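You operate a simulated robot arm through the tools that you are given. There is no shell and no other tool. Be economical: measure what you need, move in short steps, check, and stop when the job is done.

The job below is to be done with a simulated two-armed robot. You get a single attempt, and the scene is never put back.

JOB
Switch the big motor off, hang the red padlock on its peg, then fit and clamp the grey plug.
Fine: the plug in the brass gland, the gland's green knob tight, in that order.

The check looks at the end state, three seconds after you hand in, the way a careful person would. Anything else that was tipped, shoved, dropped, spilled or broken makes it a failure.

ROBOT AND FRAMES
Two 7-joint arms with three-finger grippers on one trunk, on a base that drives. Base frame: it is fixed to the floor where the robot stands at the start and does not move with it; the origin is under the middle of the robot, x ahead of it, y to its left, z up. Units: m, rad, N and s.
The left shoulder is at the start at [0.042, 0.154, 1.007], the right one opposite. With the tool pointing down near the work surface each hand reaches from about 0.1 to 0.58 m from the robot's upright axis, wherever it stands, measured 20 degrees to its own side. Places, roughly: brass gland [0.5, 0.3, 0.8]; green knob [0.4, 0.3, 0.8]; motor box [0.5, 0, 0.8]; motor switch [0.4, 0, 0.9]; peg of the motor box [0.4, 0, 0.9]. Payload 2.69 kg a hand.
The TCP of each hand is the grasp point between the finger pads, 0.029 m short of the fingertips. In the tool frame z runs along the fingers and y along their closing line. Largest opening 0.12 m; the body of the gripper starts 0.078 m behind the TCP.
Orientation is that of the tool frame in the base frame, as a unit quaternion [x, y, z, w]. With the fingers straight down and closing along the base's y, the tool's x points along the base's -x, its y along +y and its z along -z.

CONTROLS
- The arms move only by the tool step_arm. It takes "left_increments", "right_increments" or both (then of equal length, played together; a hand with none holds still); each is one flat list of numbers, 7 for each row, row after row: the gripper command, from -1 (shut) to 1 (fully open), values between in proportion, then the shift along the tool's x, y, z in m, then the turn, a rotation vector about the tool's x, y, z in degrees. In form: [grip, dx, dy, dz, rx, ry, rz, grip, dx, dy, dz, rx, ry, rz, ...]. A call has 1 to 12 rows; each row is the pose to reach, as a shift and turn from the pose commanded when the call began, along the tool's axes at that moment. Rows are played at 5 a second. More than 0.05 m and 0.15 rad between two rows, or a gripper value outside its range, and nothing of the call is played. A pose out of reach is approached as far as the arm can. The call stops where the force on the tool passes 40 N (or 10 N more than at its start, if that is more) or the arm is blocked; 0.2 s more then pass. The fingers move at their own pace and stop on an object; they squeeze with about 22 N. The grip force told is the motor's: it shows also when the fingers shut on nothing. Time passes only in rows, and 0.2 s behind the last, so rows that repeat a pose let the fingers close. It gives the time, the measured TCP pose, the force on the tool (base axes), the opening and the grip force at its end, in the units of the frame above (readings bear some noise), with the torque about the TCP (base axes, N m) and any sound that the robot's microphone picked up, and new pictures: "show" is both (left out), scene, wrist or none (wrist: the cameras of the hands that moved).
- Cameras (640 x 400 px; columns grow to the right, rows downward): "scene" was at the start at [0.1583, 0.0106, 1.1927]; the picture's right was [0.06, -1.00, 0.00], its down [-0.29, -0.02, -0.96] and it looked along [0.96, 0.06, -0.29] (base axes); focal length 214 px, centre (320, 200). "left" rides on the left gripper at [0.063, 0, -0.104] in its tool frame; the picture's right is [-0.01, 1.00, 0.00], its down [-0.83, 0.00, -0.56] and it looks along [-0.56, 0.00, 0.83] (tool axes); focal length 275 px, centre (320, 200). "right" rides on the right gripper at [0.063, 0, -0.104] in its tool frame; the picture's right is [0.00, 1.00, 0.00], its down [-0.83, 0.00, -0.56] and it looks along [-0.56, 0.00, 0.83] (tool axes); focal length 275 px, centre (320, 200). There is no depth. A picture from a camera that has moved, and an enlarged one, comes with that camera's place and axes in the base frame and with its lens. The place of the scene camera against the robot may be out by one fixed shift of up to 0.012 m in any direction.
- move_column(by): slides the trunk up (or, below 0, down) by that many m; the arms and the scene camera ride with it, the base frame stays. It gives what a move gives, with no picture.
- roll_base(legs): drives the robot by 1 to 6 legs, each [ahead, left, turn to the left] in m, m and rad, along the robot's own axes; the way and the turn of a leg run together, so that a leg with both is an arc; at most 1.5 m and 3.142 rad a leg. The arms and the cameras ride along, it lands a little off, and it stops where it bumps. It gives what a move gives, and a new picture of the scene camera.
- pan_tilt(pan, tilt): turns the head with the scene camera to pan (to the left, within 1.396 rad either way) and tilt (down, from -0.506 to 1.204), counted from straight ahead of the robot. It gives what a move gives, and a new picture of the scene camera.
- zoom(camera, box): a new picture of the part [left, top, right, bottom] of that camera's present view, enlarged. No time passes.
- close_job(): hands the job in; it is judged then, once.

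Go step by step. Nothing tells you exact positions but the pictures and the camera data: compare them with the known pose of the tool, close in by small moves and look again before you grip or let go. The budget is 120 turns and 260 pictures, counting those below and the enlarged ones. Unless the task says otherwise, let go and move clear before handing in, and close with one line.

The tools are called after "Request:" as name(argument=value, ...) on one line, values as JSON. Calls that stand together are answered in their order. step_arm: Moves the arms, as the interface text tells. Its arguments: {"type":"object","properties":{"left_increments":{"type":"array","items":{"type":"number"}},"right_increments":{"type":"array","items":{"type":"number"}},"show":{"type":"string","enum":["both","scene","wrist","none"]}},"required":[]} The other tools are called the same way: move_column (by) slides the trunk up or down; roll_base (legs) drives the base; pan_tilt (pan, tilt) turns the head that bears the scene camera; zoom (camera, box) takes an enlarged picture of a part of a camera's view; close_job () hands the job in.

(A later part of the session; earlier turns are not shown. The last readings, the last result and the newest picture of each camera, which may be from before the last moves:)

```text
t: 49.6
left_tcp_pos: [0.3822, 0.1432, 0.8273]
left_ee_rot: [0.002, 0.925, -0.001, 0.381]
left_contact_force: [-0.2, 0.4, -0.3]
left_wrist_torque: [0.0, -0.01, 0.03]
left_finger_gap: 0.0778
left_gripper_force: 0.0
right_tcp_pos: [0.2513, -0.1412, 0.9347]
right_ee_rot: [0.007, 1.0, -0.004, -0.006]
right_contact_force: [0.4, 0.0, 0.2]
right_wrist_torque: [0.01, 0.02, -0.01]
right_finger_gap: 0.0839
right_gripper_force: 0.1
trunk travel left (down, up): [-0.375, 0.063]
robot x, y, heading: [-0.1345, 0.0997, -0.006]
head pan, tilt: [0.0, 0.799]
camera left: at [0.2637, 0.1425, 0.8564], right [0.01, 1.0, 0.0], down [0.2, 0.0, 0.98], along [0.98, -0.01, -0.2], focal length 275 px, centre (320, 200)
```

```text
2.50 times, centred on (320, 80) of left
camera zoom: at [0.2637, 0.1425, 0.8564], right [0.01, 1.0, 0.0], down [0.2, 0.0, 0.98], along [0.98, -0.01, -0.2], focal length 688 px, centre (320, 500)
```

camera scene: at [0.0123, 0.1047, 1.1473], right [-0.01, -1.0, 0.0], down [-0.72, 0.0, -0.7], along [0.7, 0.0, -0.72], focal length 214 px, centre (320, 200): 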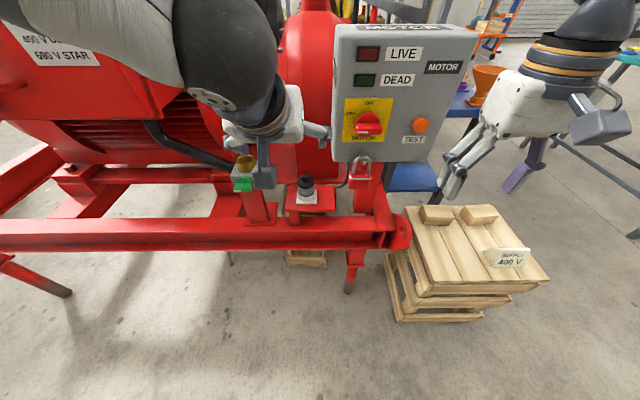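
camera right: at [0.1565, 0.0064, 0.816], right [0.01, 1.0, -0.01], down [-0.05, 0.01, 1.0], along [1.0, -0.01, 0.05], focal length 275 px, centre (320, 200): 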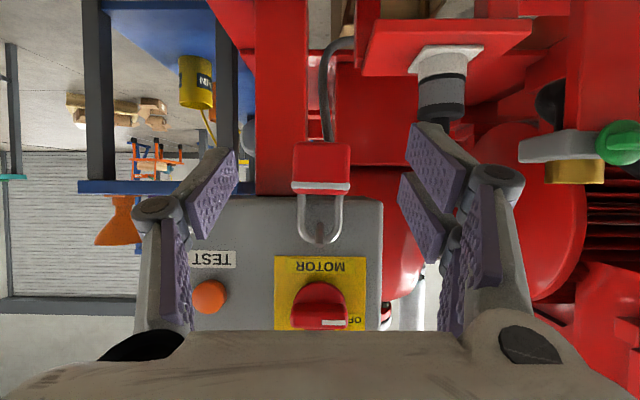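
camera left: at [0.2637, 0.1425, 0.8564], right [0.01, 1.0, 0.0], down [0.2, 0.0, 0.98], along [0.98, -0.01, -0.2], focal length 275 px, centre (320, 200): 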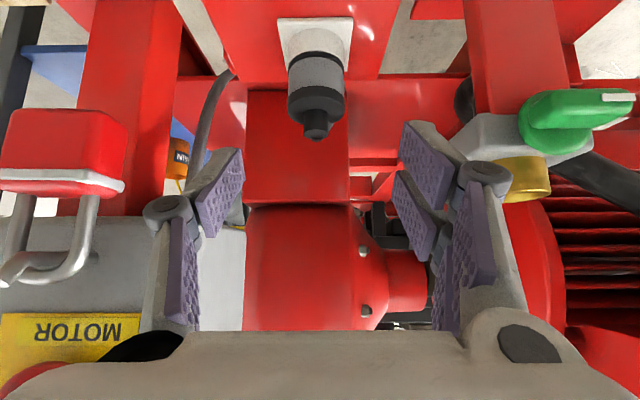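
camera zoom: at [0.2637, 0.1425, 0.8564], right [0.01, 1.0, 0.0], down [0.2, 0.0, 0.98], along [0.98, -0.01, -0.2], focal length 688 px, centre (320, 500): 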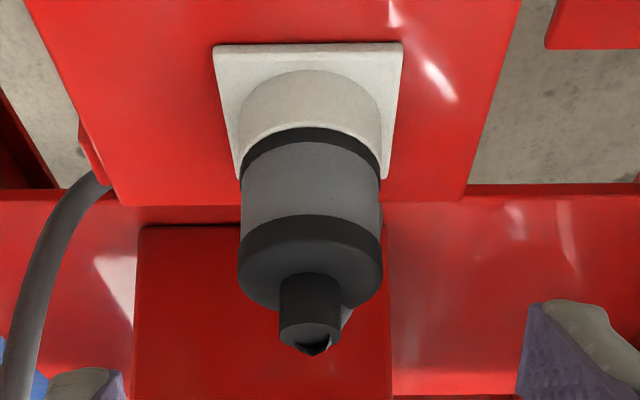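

The plug body is about 44 mm across, at roughly x 0.474, y 0.138, with the black cap at z 0.731–0.757. I'll approach along the tool axis to grip the cap.

Request:
step_arm(left_increments=[0.3, -0.001, -0.0055, 0.035, 0, 0, 0, 0.3, -0.003, -0.0055, 0.07, 0, 0, 0], show="wrist")

Request:
zoom(camera="left", box=[200, 0, 440, 200])

Request:
pan_tilt(pan=0.1, tilt=0.75)

Request:
zoom(camera="scene", box=[230, 100, 400, 230])

```text
t: 50.2
left_tcp_pos: [0.4339, 0.1378, 0.7814]
left_ee_rot: [0.002, 0.924, 0.0, 0.382]
left_contact_force: [-0.4, -0.7, 0.8]
left_wrist_torque: [-0.01, -0.02, 0.0]
left_finger_gap: 0.078
left_gripper_force: 0.0
right_tcp_pos: [0.2517, -0.1411, 0.9347]
right_ee_rot: [0.007, 1.0, -0.004, -0.007]
right_contact_force: [0.1, 0.3, -1.1]
right_wrist_torque: [0.0, 0.0, 0.0]
right_finger_gap: 0.084
right_gripper_force: 0.0
trunk travel left (down, up): [-0.375, 0.063]
robot x, y, heading: [-0.139, 0.1022, -0.006]
head pan, tilt: [0.0, 0.799]
camera left: at [0.3147, 0.1382, 0.8118], right [0.01, 1.0, 0.0], down [0.2, 0.0, 0.98], along [0.98, -0.01, -0.2], focal length 275 px, centre (320, 200)
```

left: 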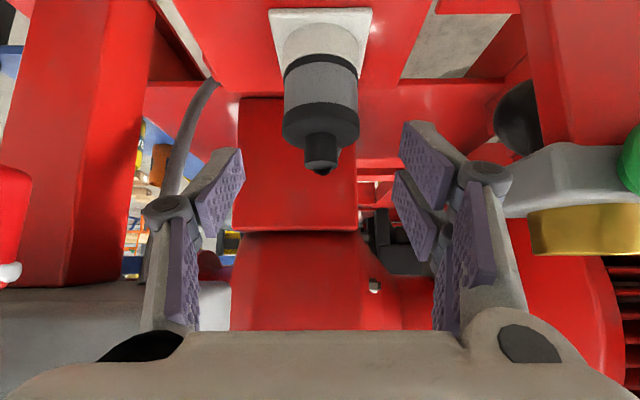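

```text
2.00 times, centred on (320, 100) of left
camera zoom: at [0.3147, 0.1382, 0.8118], right [0.01, 1.0, 0.0], down [0.2, 0.0, 0.98], along [0.98, -0.01, -0.2], focal length 551 px, centre (320, 400)
```

zoom: 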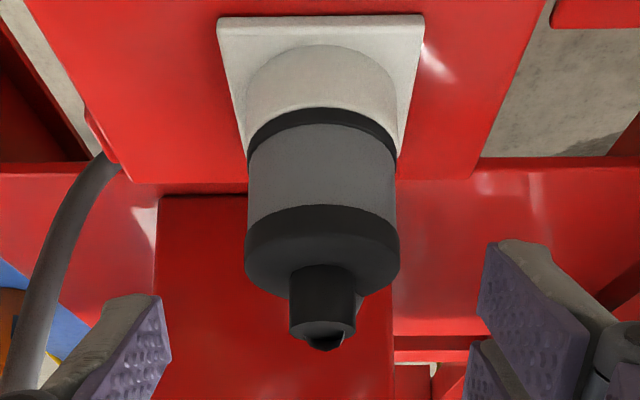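

```text
t: 50.9
left_tcp_pos: [0.4329, 0.1367, 0.7809]
left_ee_rot: [0.001, 0.925, -0.001, 0.381]
left_contact_force: [-0.3, -0.5, -0.7]
left_wrist_torque: [0.01, -0.03, 0.01]
left_finger_gap: 0.0781
left_gripper_force: 0.1
right_tcp_pos: [0.2504, -0.1428, 0.9344]
right_ee_rot: [0.006, 1.0, -0.003, -0.006]
right_contact_force: [0.2, -0.2, -0.5]
right_wrist_torque: [0.02, -0.01, 0.01]
right_finger_gap: 0.0842
right_gripper_force: 0.0
trunk travel left (down, up): [-0.375, 0.063]
robot x, y, heading: [-0.1351, 0.0955, -0.004]
head pan, tilt: [0.099, 0.75]
camera scene: at [0.0134, 0.1129, 1.1514], right [0.09, -1.0, 0.0], down [-0.68, -0.06, -0.73], along [0.73, 0.07, -0.68], focal length 214 px, centre (320, 200)
```

scene: 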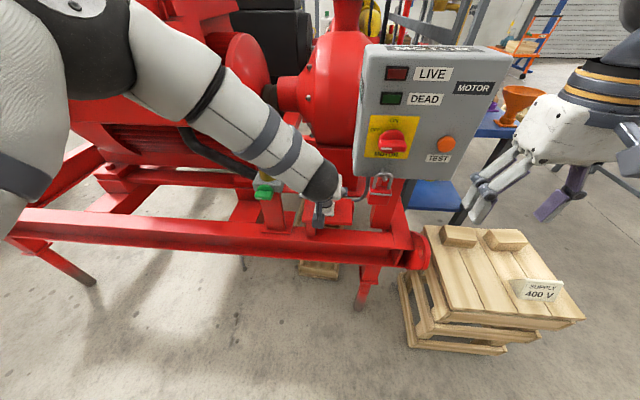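

```text
3.08 times, centred on (315, 165) of scene
camera zoom: at [0.0134, 0.1129, 1.1514], right [0.09, -1.0, 0.0], down [-0.68, -0.06, -0.73], along [0.73, 0.07, -0.68], focal length 660 px, centre (335, 308)
```

zoom: 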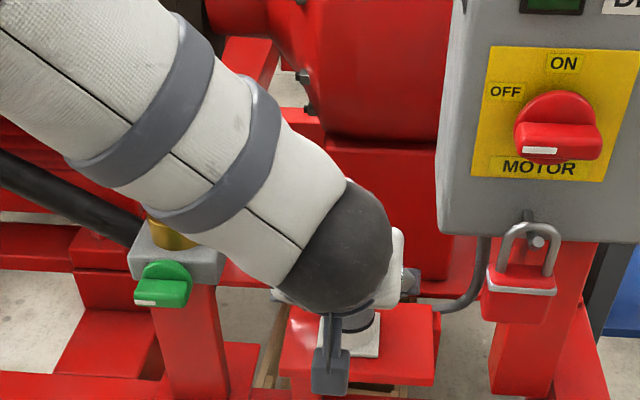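

Request:
step_arm(left_increments=[0.3, 0, 0, 0.03, 0, 0, 0, 0.2, 0, 0, 0.055, 0, 0, 0, -1, 0, 0, 0.055, 0, 0, 0, -1, 0, 0, 0.055, 0, 0, 0], show="wrist")

Request:
zoom(camera="left", box=[200, 0, 440, 200])

```text
t: 51.9
left_tcp_pos: [0.4694, 0.1367, 0.7432]
left_ee_rot: [0.002, 0.924, -0.001, 0.381]
left_contact_force: [1.6, 2.9, 0.6]
left_wrist_torque: [0.08, -0.1, 0.06]
left_finger_gap: 0.047
left_gripper_force: 21.7
right_tcp_pos: [0.2517, -0.1434, 0.9343]
right_ee_rot: [0.006, 1.0, -0.004, -0.006]
right_contact_force: [-0.2, -0.4, 0.8]
right_wrist_torque: [0.02, 0.01, 0.0]
right_finger_gap: 0.084
right_gripper_force: 0.1
trunk travel left (down, up): [-0.375, 0.063]
robot x, y, heading: [-0.1344, 0.0975, -0.01]
head pan, tilt: [0.099, 0.75]
camera left: at [0.3504, 0.1374, 0.7732], right [0.01, 1.0, 0.0], down [0.2, 0.0, 0.98], along [0.98, -0.01, -0.2], focal length 275 px, centre (320, 200)
```

left: 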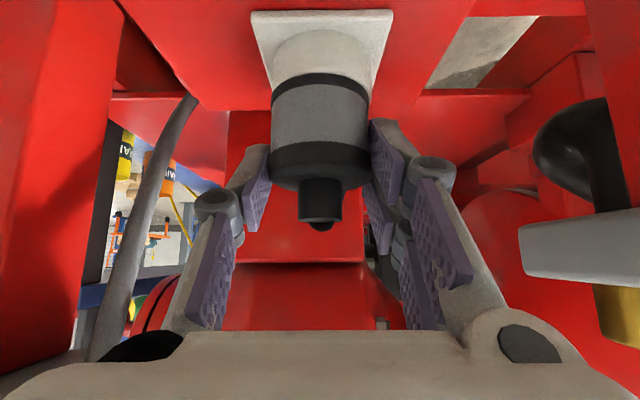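

```text
2.00 times, centred on (320, 100) of left
camera zoom: at [0.3504, 0.1374, 0.7732], right [0.01, 1.0, 0.0], down [0.2, 0.0, 0.98], along [0.98, -0.01, -0.2], focal length 551 px, centre (320, 400)
```

zoom: 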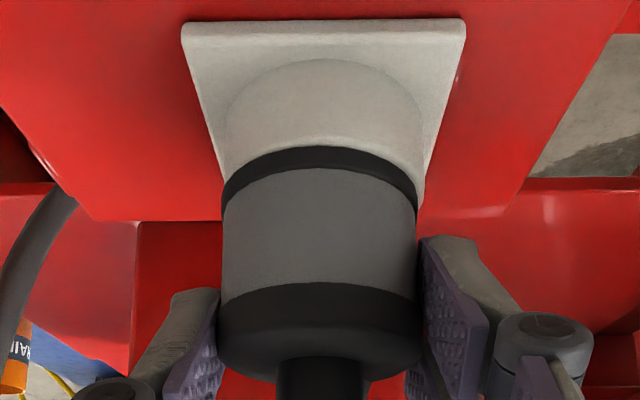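

I have the cap gripped at 0.047 m. I'll lift it straight up slowly.

Request:
step_arm(left_increments=[-1, -0.0106, 0, -0.0106, 0, 0, 0, -1, -0.0212, 0, -0.0213, 0, 0, 0, -1, -0.0353, 0, -0.0355, 0, 0, 0, -1, -0.0494, 0, -0.0497, 0, 0, 0], show="both")

Request:
zoom(camera="left", box=[200, 0, 440, 240])

Request:
zoom(camera="scene", box=[230, 100, 400, 230])

```text
t: 52.9
left_tcp_pos: [0.4674, 0.1358, 0.8133]
left_ee_rot: [0.002, 0.924, -0.002, 0.381]
left_contact_force: [0.3, 0.4, -1.0]
left_wrist_torque: [0.0, 0.01, 0.02]
left_finger_gap: 0.0468
left_gripper_force: 22.4
right_tcp_pos: [0.2509, -0.1416, 0.9348]
right_ee_rot: [0.007, 1.0, -0.003, -0.006]
right_contact_force: [0.3, 0.5, -0.8]
right_wrist_torque: [0.02, -0.03, 0.0]
right_finger_gap: 0.0843
right_gripper_force: 0.1
trunk travel left (down, up): [-0.375, 0.063]
robot x, y, heading: [-0.131, 0.102, -0.004]
head pan, tilt: [0.099, 0.75]
camera scene: at [0.0133, 0.1129, 1.1515], right [0.09, -1.0, 0.0], down [-0.68, -0.06, -0.73], along [0.73, 0.07, -0.68], focal length 214 px, centre (320, 200)
camera left: at [0.3491, 0.1364, 0.8437], right [0.01, 1.0, 0.0], down [0.2, 0.0, 0.98], along [0.98, -0.01, -0.2], focal length 275 px, centre (320, 200)
```

scene: 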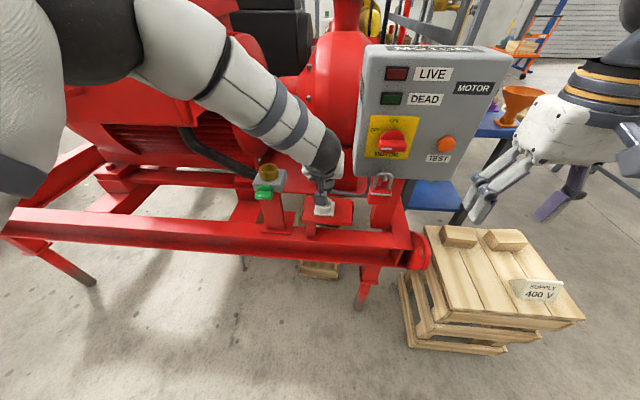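
left: 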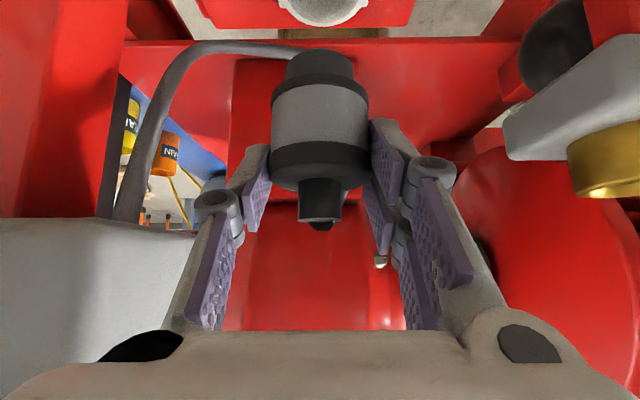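

```text
1.67 times, centred on (320, 120) of left
camera zoom: at [0.3491, 0.1364, 0.8437], right [0.01, 1.0, 0.0], down [0.2, 0.0, 0.98], along [0.98, -0.01, -0.2], focal length 459 px, centre (320, 333)
```

zoom: 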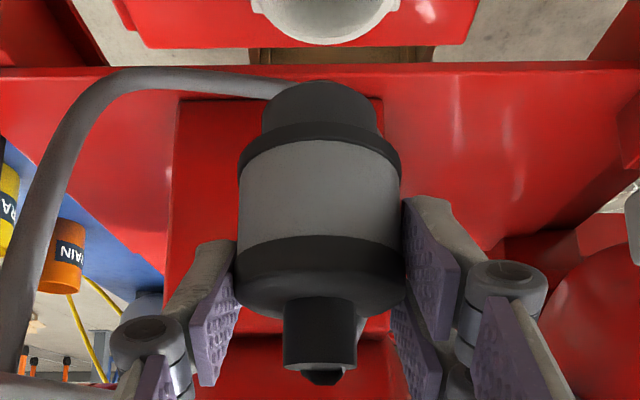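

```text
3.08 times, centred on (315, 165) of scene
camera zoom: at [0.0133, 0.1129, 1.1515], right [0.09, -1.0, 0.0], down [-0.68, -0.06, -0.73], along [0.73, 0.07, -0.68], focal length 660 px, centre (335, 308)
```

zoom: 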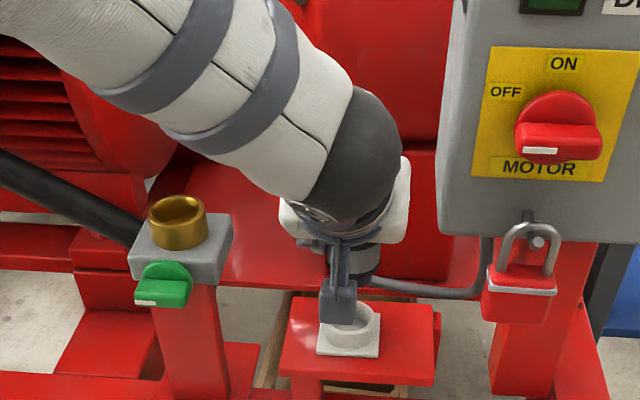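

The plug has a narrower spigot about 34 mm across and 18 mm long, whose bottom is 63 mm below the TCP; the flange is 45 mm below. The gland rim is at z ≈ 0.812 with its centre near (0.481, 0.295). I'll lift higher, shift the base left and look.

Request:
step_arm(left_increments=[-1, -0.021, 0, -0.0213, 0, 0, 0, -1, -0.042, 0, -0.0426, 0, 0, 0, -1, -0.0635, 0, -0.064, 0, 0, 0], show="none")

Request:
roll_base(legs=[[0, 0.1, 0]])

Request:
step_arm(left_increments=[-1, 0, 0.02, 0, 0, 0, 0, -1, 0, 0.04, 0, 0, 0, 0], show="wrist")

Request:
zoom(camera="left", box=[220, 0, 460, 200])

```text
t: 53.7
left_tcp_pos: [0.468, 0.1373, 0.9042]
left_ee_rot: [0.002, 0.925, -0.001, 0.381]
left_contact_force: [-0.5, 0.2, -1.4]
left_wrist_torque: [-0.02, 0.02, 0.02]
left_finger_gap: 0.0469
left_gripper_force: 21.9
right_tcp_pos: [0.2492, -0.1423, 0.9348]
right_ee_rot: [0.006, 1.0, -0.004, -0.006]
right_contact_force: [0.3, 0.2, 0.2]
right_wrist_torque: [0.01, 0.04, 0.0]
right_finger_gap: 0.0841
right_gripper_force: 0.0
trunk travel left (down, up): [-0.375, 0.063]
robot x, y, heading: [-0.1354, 0.1024, 0.002]
head pan, tilt: [0.099, 0.75]
```

```text
t: 55.1
left_tcp_pos: [0.4685, 0.2365, 0.9036]
left_ee_rot: [0.003, 0.924, -0.001, 0.381]
left_contact_force: [-1.3, 0.1, -2.3]
left_wrist_torque: [-0.02, 0.03, -0.01]
left_finger_gap: 0.0468
left_gripper_force: 22.2
right_tcp_pos: [0.2507, -0.0422, 0.9347]
right_ee_rot: [0.008, 1.0, -0.004, -0.006]
right_contact_force: [0.2, 0.0, 0.9]
right_wrist_torque: [-0.03, 0.01, -0.06]
right_finger_gap: 0.084
right_gripper_force: 0.0
trunk travel left (down, up): [-0.375, 0.063]
robot x, y, heading: [-0.1317, 0.2033, -0.004]
head pan, tilt: [0.099, 0.75]
camera scene: at [0.0141, 0.2124, 1.1514], right [0.09, -1.0, 0.0], down [-0.68, -0.06, -0.73], along [0.73, 0.07, -0.68], focal length 214 px, centre (320, 200)
```

scene: 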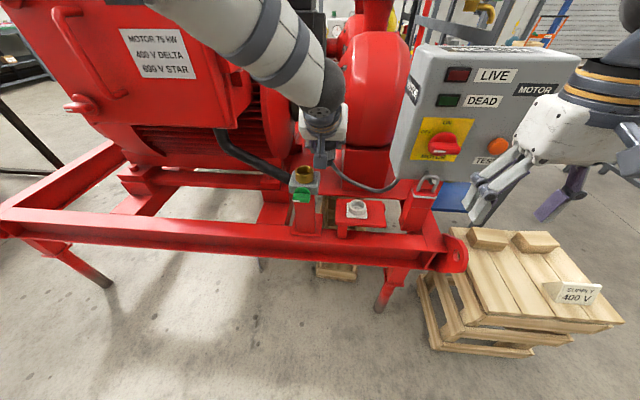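

```text
t: 55.7
left_tcp_pos: [0.4691, 0.2768, 0.9023]
left_ee_rot: [0.002, 0.925, -0.001, 0.38]
left_contact_force: [1.6, 0.4, -1.0]
left_wrist_torque: [-0.01, 0.03, -0.01]
left_finger_gap: 0.0473
left_gripper_force: 21.8
right_tcp_pos: [0.2514, -0.0431, 0.9363]
right_ee_rot: [0.008, 1.0, -0.004, -0.006]
right_contact_force: [0.7, -0.4, -0.1]
right_wrist_torque: [0.03, -0.02, 0.02]
right_finger_gap: 0.084
right_gripper_force: 0.1
trunk travel left (down, up): [-0.375, 0.063]
robot x, y, heading: [-0.1344, 0.2024, -0.004]
head pan, tilt: [0.099, 0.75]
camera left: at [0.3499, 0.277, 0.9329], right [0.01, 1.0, 0.0], down [0.2, 0.0, 0.98], along [0.98, -0.01, -0.2], focal length 275 px, centre (320, 200)
```

left: 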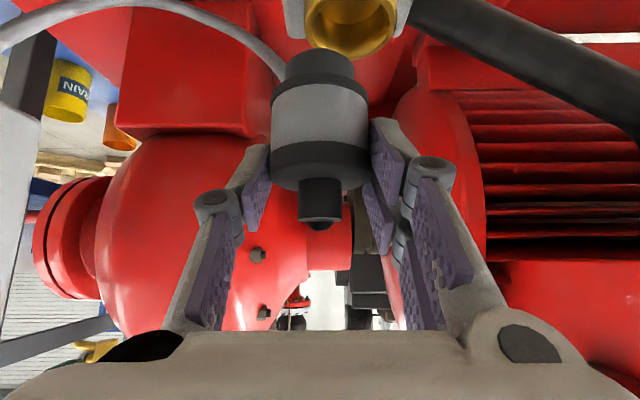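

```text
2.00 times, centred on (340, 100) of left
camera zoom: at [0.3499, 0.277, 0.9329], right [0.01, 1.0, 0.0], down [0.2, 0.0, 0.98], along [0.98, -0.01, -0.2], focal length 551 px, centre (280, 400)
```

zoom: 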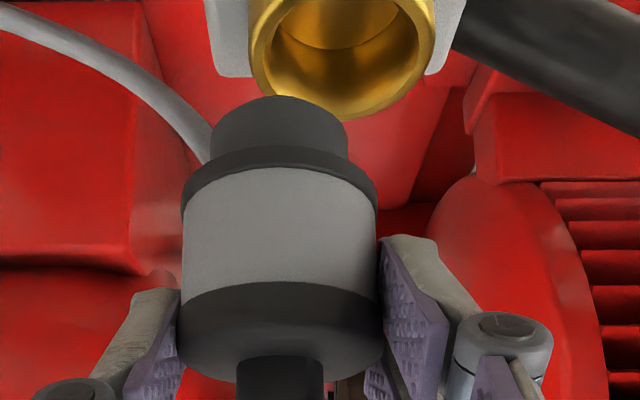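

I'll line up sideways (+17 mm), come down a little, and compare the spigot with the rim in the same view.

Request:
step_arm(left_increments=[-1, 0, 0.009, 0, 0, 0, 0, -1, 0.0085, 0.017, 0.0085, 0, 0, 0], show="wrist")

Request:
zoom(camera="left", box=[220, 0, 420, 160])

Request:
zoom(camera="scene", box=[250, 90, 390, 230])

```text
t: 56.3
left_tcp_pos: [0.4694, 0.2922, 0.891]
left_ee_rot: [0.003, 0.925, -0.001, 0.381]
left_contact_force: [-0.4, 0.3, -1.7]
left_wrist_torque: [0.0, 0.01, 0.03]
left_finger_gap: 0.0469
left_gripper_force: 21.7
right_tcp_pos: [0.2524, -0.0437, 0.9349]
right_ee_rot: [0.007, 1.0, -0.003, -0.005]
right_contact_force: [0.9, -0.6, -0.5]
right_wrist_torque: [0.01, -0.01, 0.01]
right_finger_gap: 0.0841
right_gripper_force: 0.1
trunk travel left (down, up): [-0.375, 0.063]
robot x, y, heading: [-0.1362, 0.1997, -0.008]
head pan, tilt: [0.099, 0.75]
camera left: at [0.3498, 0.293, 0.9209], right [0.01, 1.0, 0.0], down [0.2, -0.01, 0.98], along [0.98, -0.01, -0.2], focal length 275 px, centre (320, 200)
```

left: 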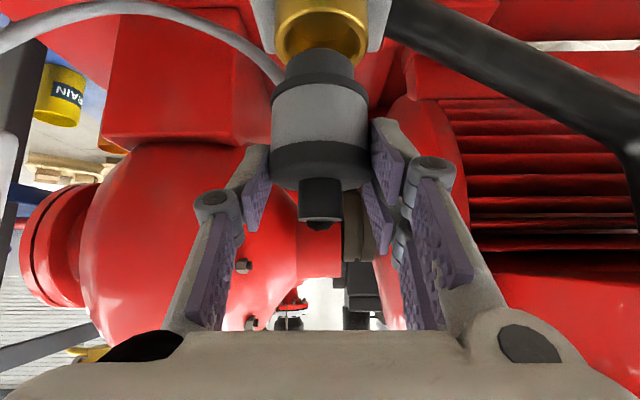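

```text
2.50 times, centred on (320, 80) of left
camera zoom: at [0.3498, 0.293, 0.9209], right [0.01, 1.0, 0.0], down [0.2, -0.01, 0.98], along [0.98, -0.01, -0.2], focal length 688 px, centre (320, 500)
```

zoom: 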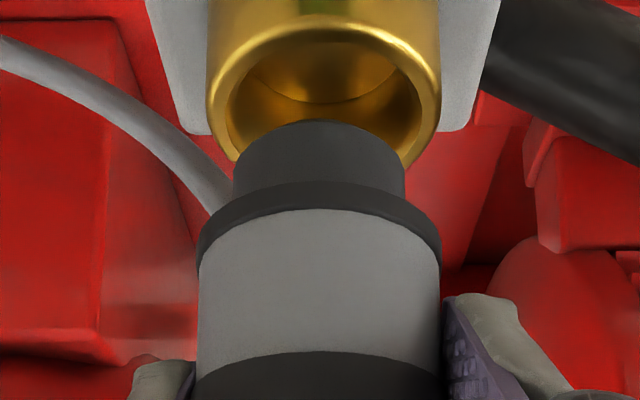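

```text
2.86 times, centred on (320, 160) of scene
camera zoom: at [0.0143, 0.2118, 1.1514], right [0.09, -1.0, 0.0], down [-0.68, -0.06, -0.73], along [0.73, 0.07, -0.68], focal length 613 px, centre (320, 314)
```

zoom: 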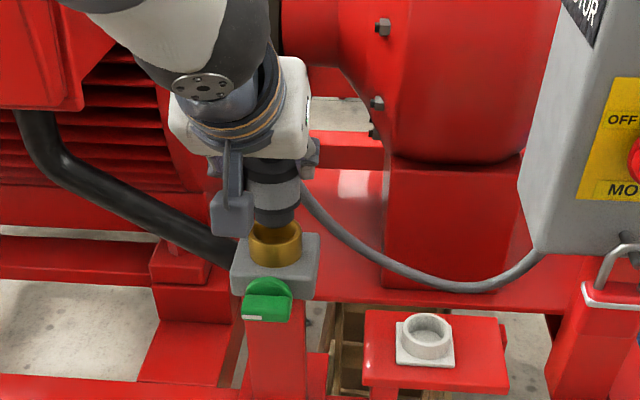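

Request:
zoom(camera="scene", box=[290, 120, 330, 160])

Request:
step_arm(left_increments=[-1, 0.0042, 0.0007, 0.0043, 0, 0, 0, -1, 0.0064, 0.0007, 0.0064, 0, 0, 0], show="wrist")

Request:
zoom(camera="left", box=[240, 0, 400, 120])

Request:
zoom(camera="scene", box=[290, 120, 330, 160])

```text
10.00 times, centred on (310, 140) of scene
camera zoom: at [0.0143, 0.2118, 1.1514], right [0.09, -1.0, 0.0], down [-0.68, -0.06, -0.73], along [0.73, 0.07, -0.68], focal length 2145 px, centre (420, 800)
```

zoom: 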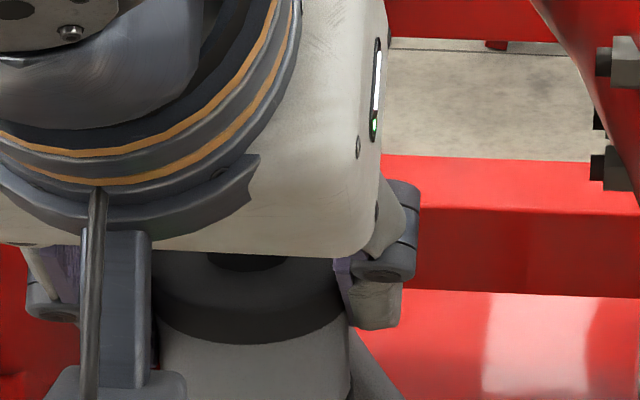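

```text
t: 56.9
left_tcp_pos: [0.4681, 0.2948, 0.8814]
left_ee_rot: [0.002, 0.925, -0.002, 0.381]
left_contact_force: [0.0, -0.6, -1.6]
left_wrist_torque: [0.0, 0.0, -0.01]
left_finger_gap: 0.0469
left_gripper_force: 21.9
right_tcp_pos: [0.2509, -0.0435, 0.9359]
right_ee_rot: [0.008, 1.0, -0.004, -0.006]
right_contact_force: [-0.2, 0.5, 0.0]
right_wrist_torque: [0.0, -0.03, 0.0]
right_finger_gap: 0.0839
right_gripper_force: 0.0
trunk travel left (down, up): [-0.375, 0.063]
robot x, y, heading: [-0.1333, 0.2006, -0.008]
head pan, tilt: [0.099, 0.75]
camera left: at [0.3501, 0.2951, 0.9116], right [0.01, 1.0, 0.0], down [0.2, 0.0, 0.98], along [0.98, -0.01, -0.2], focal length 275 px, centre (320, 200)
```

left: 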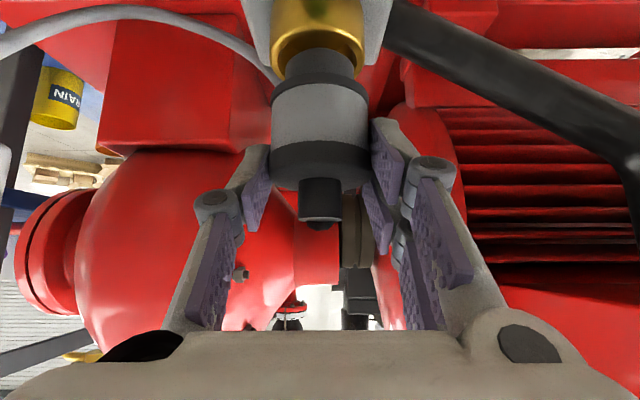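

```text
3.33 times, centred on (320, 60) of left
camera zoom: at [0.3501, 0.2951, 0.9116], right [0.01, 1.0, 0.0], down [0.2, 0.0, 0.98], along [0.98, -0.01, -0.2], focal length 918 px, centre (320, 667)
```

zoom: 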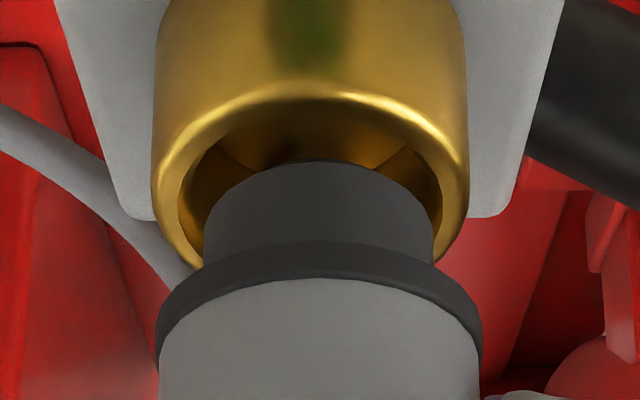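

```text
10.00 times, centred on (310, 140) of scene
camera zoom: at [0.0146, 0.2058, 1.1515], right [0.02, -1.0, 0.0], down [-0.68, -0.01, -0.73], along [0.73, 0.01, -0.68], focal length 2145 px, centre (420, 800)
```

zoom: 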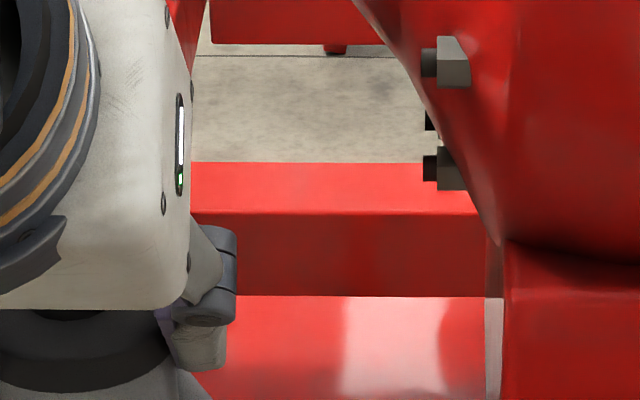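

The arm is brushing the head, so I'll turn the head away. Then I'll correct y by −1.3 mm and lower in small steps.

Request:
pan_tilt(pan=-0.3, tilt=0.75)

Request:
step_arm(left_increments=[-1, 0.0035, -0.0013, 0.0036, 0, 0, 0], show="wrist")

Request:
zoom(camera="left", box=[240, 0, 400, 120])

```text
t: 57.8
left_tcp_pos: [0.4692, 0.2933, 0.8818]
left_ee_rot: [0.002, 0.925, -0.001, 0.381]
left_contact_force: [0.3, -0.6, -1.7]
left_wrist_torque: [-0.04, 0.04, -0.01]
left_finger_gap: 0.0468
left_gripper_force: 21.7
right_tcp_pos: [0.251, -0.0424, 0.9343]
right_ee_rot: [0.008, 1.0, -0.003, -0.007]
right_contact_force: [0.4, 0.3, 0.0]
right_wrist_torque: [-0.01, 0.03, 0.01]
right_finger_gap: 0.0837
right_gripper_force: 0.1
trunk travel left (down, up): [-0.375, 0.063]
robot x, y, heading: [-0.1321, 0.1991, -0.007]
head pan, tilt: [-0.3, 0.75]
camera scene: at [0.0107, 0.1794, 1.1515], right [-0.3, -0.95, 0.0], down [-0.65, 0.21, -0.73], along [0.7, -0.22, -0.68], focal length 214 px, centre (320, 200)
```

scene: 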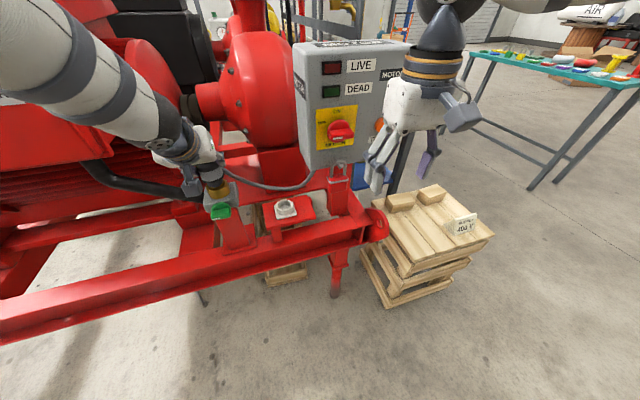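

```text
t: 58.2
left_tcp_pos: [0.4693, 0.2917, 0.8762]
left_ee_rot: [0.002, 0.925, 0.0, 0.381]
left_contact_force: [-0.8, 0.1, -0.3]
left_wrist_torque: [0.02, 0.0, 0.02]
left_finger_gap: 0.0467
left_gripper_force: 22.2
right_tcp_pos: [0.2511, -0.0434, 0.9354]
right_ee_rot: [0.008, 1.0, -0.003, -0.006]
right_contact_force: [-0.1, 0.1, 0.6]
right_wrist_torque: [0.0, 0.02, -0.01]
right_finger_gap: 0.0841
right_gripper_force: 0.0
trunk travel left (down, up): [-0.375, 0.063]
robot x, y, heading: [-0.1319, 0.2018, -0.004]
head pan, tilt: [-0.3, 0.75]
camera left: at [0.3505, 0.2926, 0.9072], right [0.01, 1.0, 0.0], down [0.2, 0.0, 0.98], along [0.98, -0.01, -0.2], focal length 275 px, centre (320, 200)
```

left: 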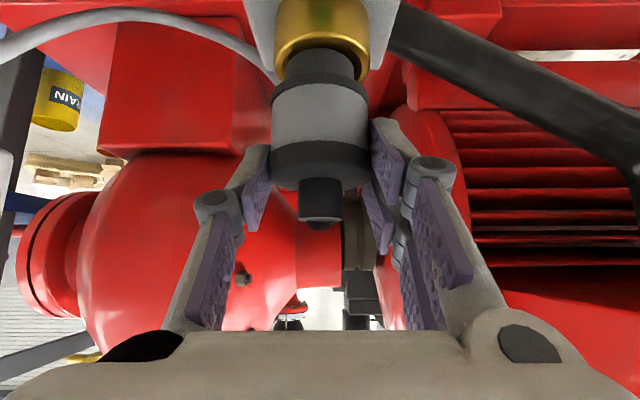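

```text
3.33 times, centred on (320, 60) of left
camera zoom: at [0.3505, 0.2926, 0.9072], right [0.01, 1.0, 0.0], down [0.2, 0.0, 0.98], along [0.98, -0.01, -0.2], focal length 918 px, centre (320, 667)
```

zoom: 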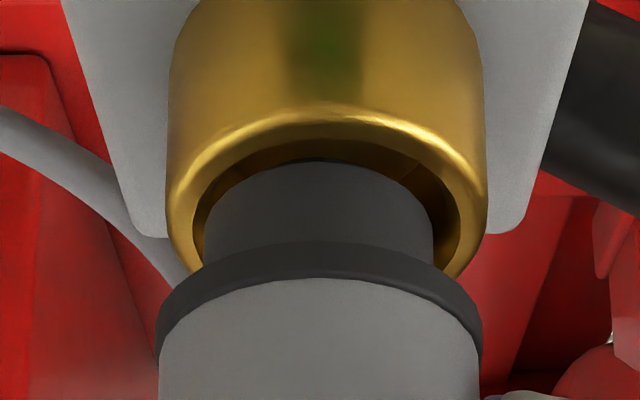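

Request:
step_arm(left_increments=[-1, 0, 0.0011, 0, 0, 0, 0, -1, 0.0014, 0.0011, 0.0014, 0, 0, 0, -1, 0.0028, 0.0011, 0.0028, 0, 0, 0], show="wrist")

Request:
zoom(camera="left", box=[240, 0, 400, 120])

Request:
zoom(camera="scene", box=[180, 150, 250, 220])

```text
t: 59.0
left_tcp_pos: [0.4688, 0.2918, 0.8729]
left_ee_rot: [0.002, 0.924, -0.001, 0.381]
left_contact_force: [6.8, 1.5, -0.6]
left_wrist_torque: [0.05, -0.42, 0.06]
left_finger_gap: 0.0469
left_gripper_force: 22.0
right_tcp_pos: [0.2514, -0.043, 0.9348]
right_ee_rot: [0.008, 1.0, -0.003, -0.007]
right_contact_force: [0.6, -0.1, -0.2]
right_wrist_torque: [0.02, 0.0, -0.04]
right_finger_gap: 0.0841
right_gripper_force: 0.0
trunk travel left (down, up): [-0.375, 0.063]
robot x, y, heading: [-0.1289, 0.203, -0.007]
head pan, tilt: [-0.3, 0.75]
camera left: at [0.3501, 0.2935, 0.903], right [0.01, 1.0, 0.0], down [0.2, 0.0, 0.98], along [0.98, -0.01, -0.2], focal length 275 px, centre (320, 200)
```

left: 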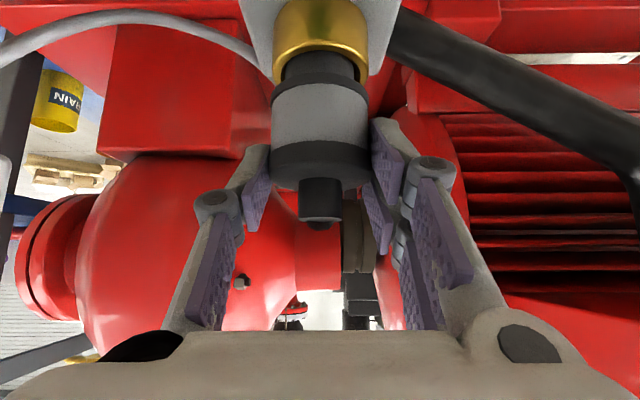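

```text
3.33 times, centred on (320, 60) of left
camera zoom: at [0.3501, 0.2935, 0.903], right [0.01, 1.0, 0.0], down [0.2, 0.0, 0.98], along [0.98, -0.01, -0.2], focal length 918 px, centre (320, 667)
```

zoom: 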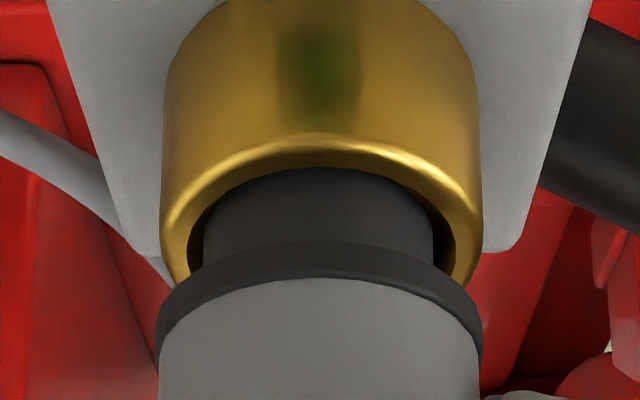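

```text
5.71 times, centred on (215, 185) of scene
camera zoom: at [0.0113, 0.1793, 1.1514], right [-0.3, -0.95, 0.0], down [-0.65, 0.21, -0.73], along [0.7, -0.22, -0.68], focal length 1226 px, centre (920, 286)
```

zoom: 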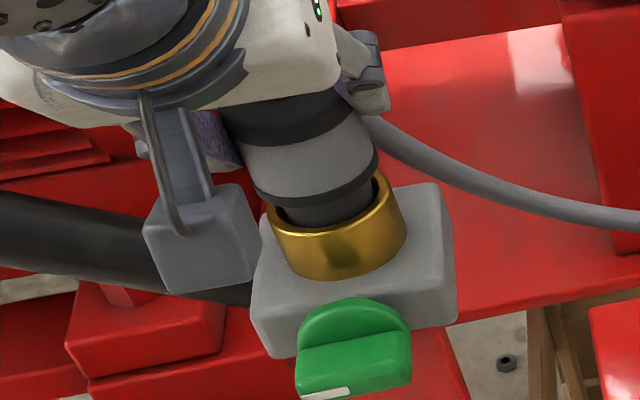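

There's light contact pushing +x, so the spigot is touching the near wall. I'll shift 3 mm forward and look.

Request:
step_arm(left_increments=[-1, -0.0021, 0, 0.0021, 0, 0, 0], show="wrist")

Request:
zoom(camera="left", box=[240, 0, 400, 120])

Request:
zoom(camera="scene", box=[180, 150, 250, 220])

```text
t: 59.4
left_tcp_pos: [0.4707, 0.2923, 0.8735]
left_ee_rot: [0.003, 0.925, -0.001, 0.381]
left_contact_force: [-0.3, -0.4, -0.7]
left_wrist_torque: [0.02, 0.0, 0.01]
left_finger_gap: 0.047
left_gripper_force: 21.8
right_tcp_pos: [0.2521, -0.0431, 0.9345]
right_ee_rot: [0.008, 1.0, -0.003, -0.005]
right_contact_force: [0.3, -1.1, -0.2]
right_wrist_torque: [-0.03, 0.02, 0.04]
right_finger_gap: 0.0841
right_gripper_force: 0.0
trunk travel left (down, up): [-0.375, 0.063]
robot x, y, heading: [-0.1317, 0.1999, -0.01]
head pan, tilt: [-0.3, 0.75]
camera left: at [0.3521, 0.2933, 0.903], right [0.01, 1.0, 0.0], down [0.2, 0.0, 0.98], along [0.98, -0.01, -0.2], focal length 275 px, centre (320, 200)
```

left: 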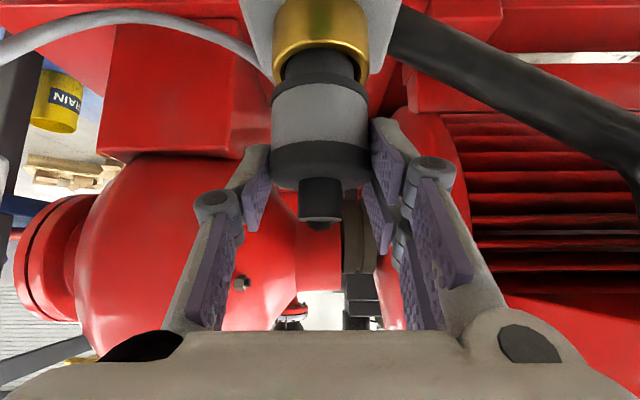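

```text
3.33 times, centred on (320, 60) of left
camera zoom: at [0.3521, 0.2933, 0.903], right [0.01, 1.0, 0.0], down [0.2, 0.0, 0.98], along [0.98, -0.01, -0.2], focal length 918 px, centre (320, 667)
```

zoom: 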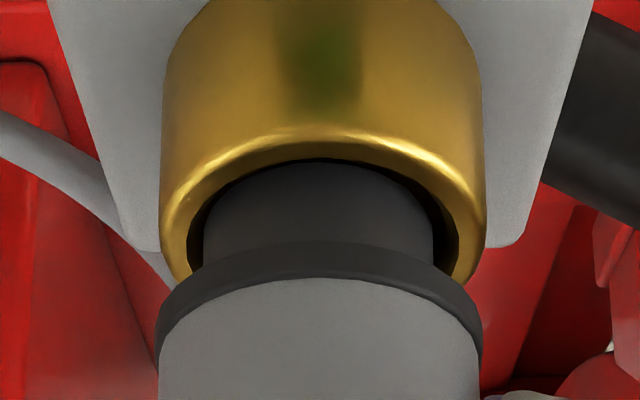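

```text
5.71 times, centred on (215, 185) of scene
camera zoom: at [0.0106, 0.1793, 1.1514], right [-0.3, -0.95, 0.0], down [-0.65, 0.21, -0.73], along [0.7, -0.22, -0.68], focal length 1226 px, centre (920, 286)
```

zoom: 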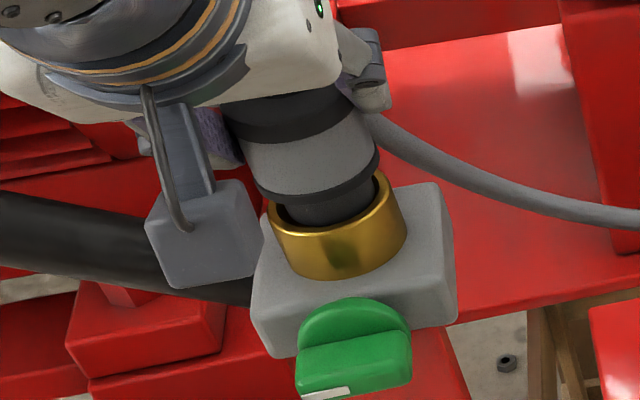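

Request:
step_arm(left_increments=[-1, -0.0013, 0.0006, 0.0013, 0, 0, 0, -1, 0.0008, 0.0006, 0.0034, 0, 0, 0, -1, 0.0029, 0.0006, 0.0055, 0, 0, 0], show="wrist")

Request:
zoom(camera="left", box=[240, 0, 400, 120])

Request:
zoom(camera="scene", box=[180, 150, 250, 220])

```text
t: 60.2
left_tcp_pos: [0.4712, 0.2921, 0.8684]
left_ee_rot: [0.003, 0.924, -0.001, 0.381]
left_contact_force: [-13.2, -0.4, 3.1]
left_wrist_torque: [0.02, 0.67, 0.0]
left_finger_gap: 0.047
left_gripper_force: 21.8
right_tcp_pos: [0.2503, -0.0438, 0.9356]
right_ee_rot: [0.007, 1.0, -0.003, -0.006]
right_contact_force: [1.2, -0.8, 0.1]
right_wrist_torque: [-0.02, -0.01, 0.01]
right_finger_gap: 0.084
right_gripper_force: 0.1
trunk travel left (down, up): [-0.375, 0.063]
robot x, y, heading: [-0.1338, 0.2018, -0.005]
head pan, tilt: [-0.3, 0.75]
camera left: at [0.3529, 0.2942, 0.8983], right [0.01, 1.0, 0.0], down [0.2, -0.01, 0.98], along [0.98, -0.01, -0.2], focal length 275 px, centre (320, 200)
```

left: 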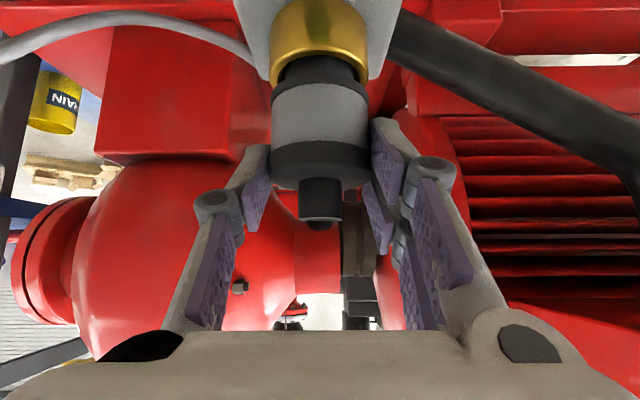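

```text
3.33 times, centred on (320, 60) of left
camera zoom: at [0.3529, 0.2942, 0.8983], right [0.01, 1.0, 0.0], down [0.2, -0.01, 0.98], along [0.98, -0.01, -0.2], focal length 918 px, centre (320, 667)
```

zoom: 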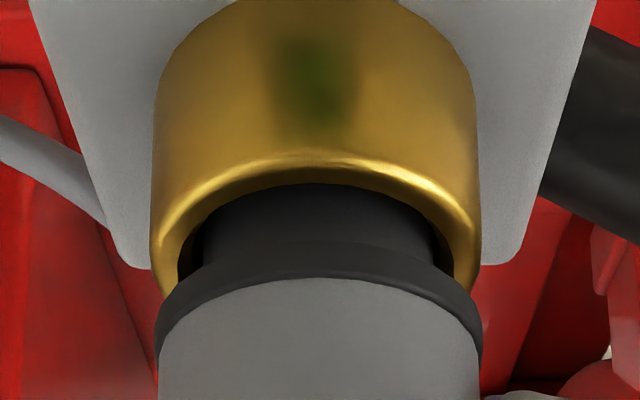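

```text
5.71 times, centred on (215, 185) of scene
camera zoom: at [0.009, 0.1793, 1.1517], right [-0.3, -0.95, 0.0], down [-0.65, 0.21, -0.73], along [0.7, -0.22, -0.68], focal length 1226 px, centre (920, 286)
```

zoom: 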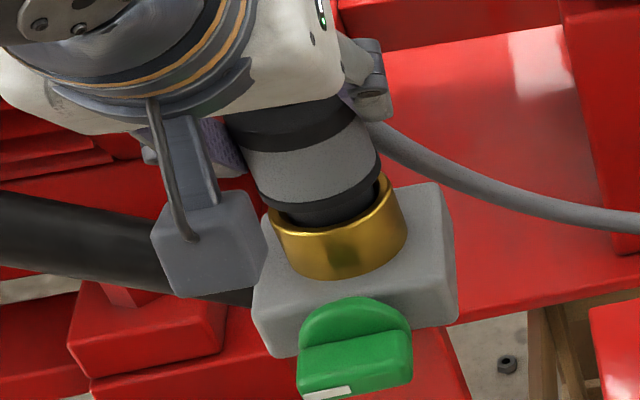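

The spigot is inside the hole and now touches the far side. I'll back off 2 mm in x and keep lowering.

Request:
step_arm(left_increments=[-1, 0.0014, -0.0003, -0.0014, 0, 0, 0, -1, 0.0035, -0.0003, 0.0007, 0, 0, 0, -1, 0.0056, -0.0003, 0.0028, 0, 0, 0], show="wrist")

Request:
zoom(camera="left", box=[240, 0, 400, 120])

```text
t: 61.0
left_tcp_pos: [0.4718, 0.291, 0.8624]
left_ee_rot: [0.002, 0.925, -0.001, 0.381]
left_contact_force: [-2.9, 0.1, -0.2]
left_wrist_torque: [0.0, 0.13, 0.0]
left_finger_gap: 0.0471
left_gripper_force: 21.9
right_tcp_pos: [0.2495, -0.0431, 0.9348]
right_ee_rot: [0.009, 1.0, -0.004, -0.006]
right_contact_force: [0.5, -0.1, -0.4]
right_wrist_torque: [0.01, -0.03, -0.03]
right_finger_gap: 0.0839
right_gripper_force: 0.0
trunk travel left (down, up): [-0.375, 0.063]
robot x, y, heading: [-0.1318, 0.2008, -0.006]
head pan, tilt: [-0.3, 0.75]
camera left: at [0.3527, 0.2935, 0.8924], right [0.01, 1.0, 0.0], down [0.2, 0.0, 0.98], along [0.98, -0.01, -0.2], focal length 275 px, centre (320, 200)
```

left: 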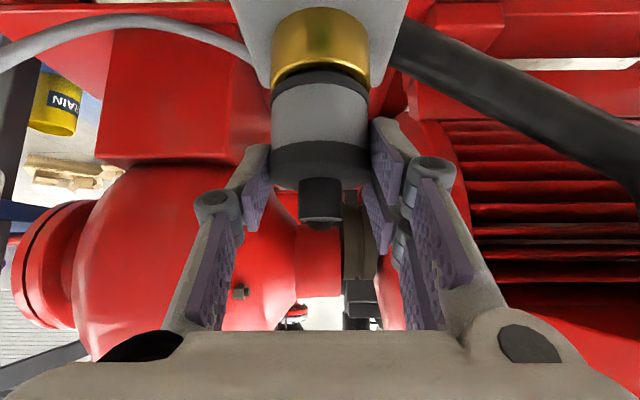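

```text
3.33 times, centred on (320, 60) of left
camera zoom: at [0.3527, 0.2935, 0.8924], right [0.01, 1.0, 0.0], down [0.2, 0.0, 0.98], along [0.98, -0.01, -0.2], focal length 918 px, centre (320, 667)
```

zoom: 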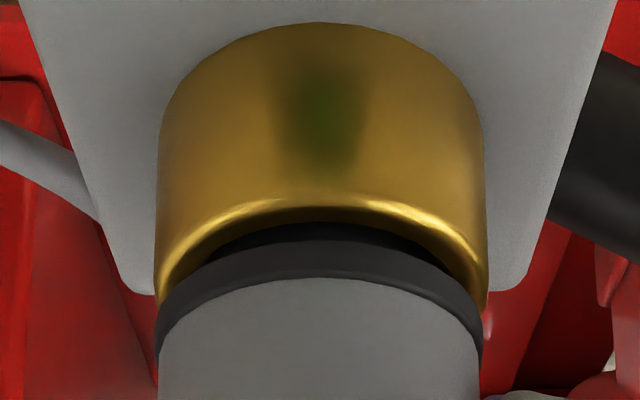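

It's sliding in well, with about 6 mm left until the flange seats. I'll keep lowering.

Request:
step_arm(left_increments=[-1, 0.0024, 0, 0.0017, 0, 0, 0, -1, 0.0046, 0, 0.0038, 0, 0, 0, -1, 0.006, 0, 0.0052, 0, 0, 0], show="wrist")

Request:
zoom(camera="left", box=[240, 0, 400, 120])

Request:
zoom(camera="scene", box=[180, 150, 250, 220])

```text
t: 61.8
left_tcp_pos: [0.4708, 0.2916, 0.8584]
left_ee_rot: [0.001, 0.923, 0.0, 0.384]
left_contact_force: [-0.7, -1.7, 20.5]
left_wrist_torque: [0.07, 0.16, -0.03]
left_finger_gap: 0.047
left_gripper_force: 22.2
right_tcp_pos: [0.2497, -0.0434, 0.9362]
right_ee_rot: [0.007, 1.0, -0.003, -0.006]
right_contact_force: [0.5, -0.8, 1.2]
right_wrist_torque: [0.0, -0.01, 0.0]
right_finger_gap: 0.0841
right_gripper_force: 0.1
trunk travel left (down, up): [-0.375, 0.063]
robot x, y, heading: [-0.1346, 0.2001, -0.003]
head pan, tilt: [-0.3, 0.75]
camera left: at [0.3523, 0.2936, 0.8873], right [0.01, 1.0, 0.0], down [0.19, 0.0, 0.98], along [0.98, -0.01, -0.19], focal length 275 px, centre (320, 200)
```

left: 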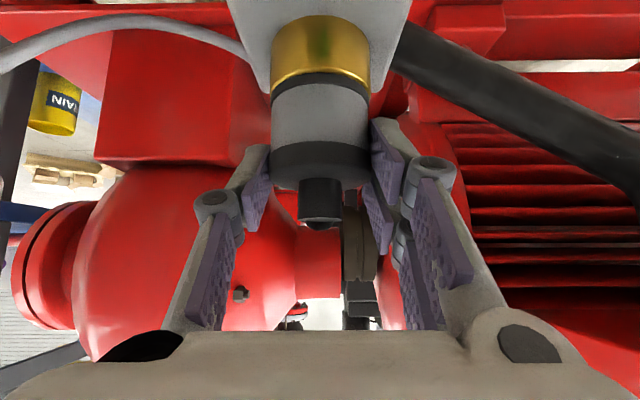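

```text
3.33 times, centred on (320, 60) of left
camera zoom: at [0.3523, 0.2936, 0.8873], right [0.01, 1.0, 0.0], down [0.19, 0.0, 0.98], along [0.98, -0.01, -0.19], focal length 918 px, centre (320, 667)
```

zoom: 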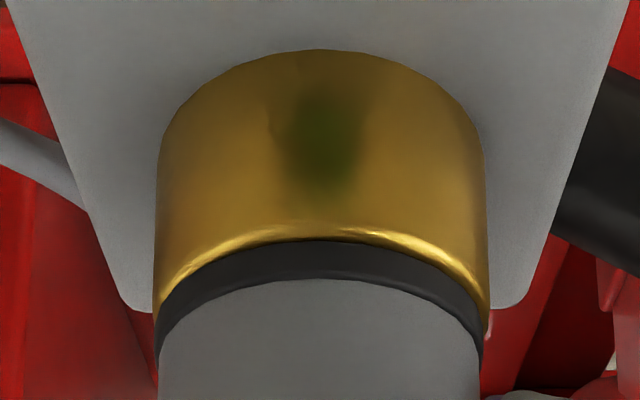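

```text
5.71 times, centred on (215, 185) of scene
camera zoom: at [0.0086, 0.1789, 1.1521], right [-0.3, -0.95, 0.0], down [-0.65, 0.21, -0.73], along [0.7, -0.22, -0.68], focal length 1226 px, centre (920, 286)
```

zoom: 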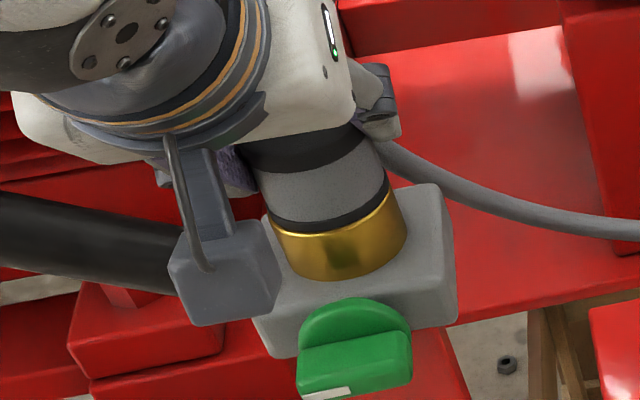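

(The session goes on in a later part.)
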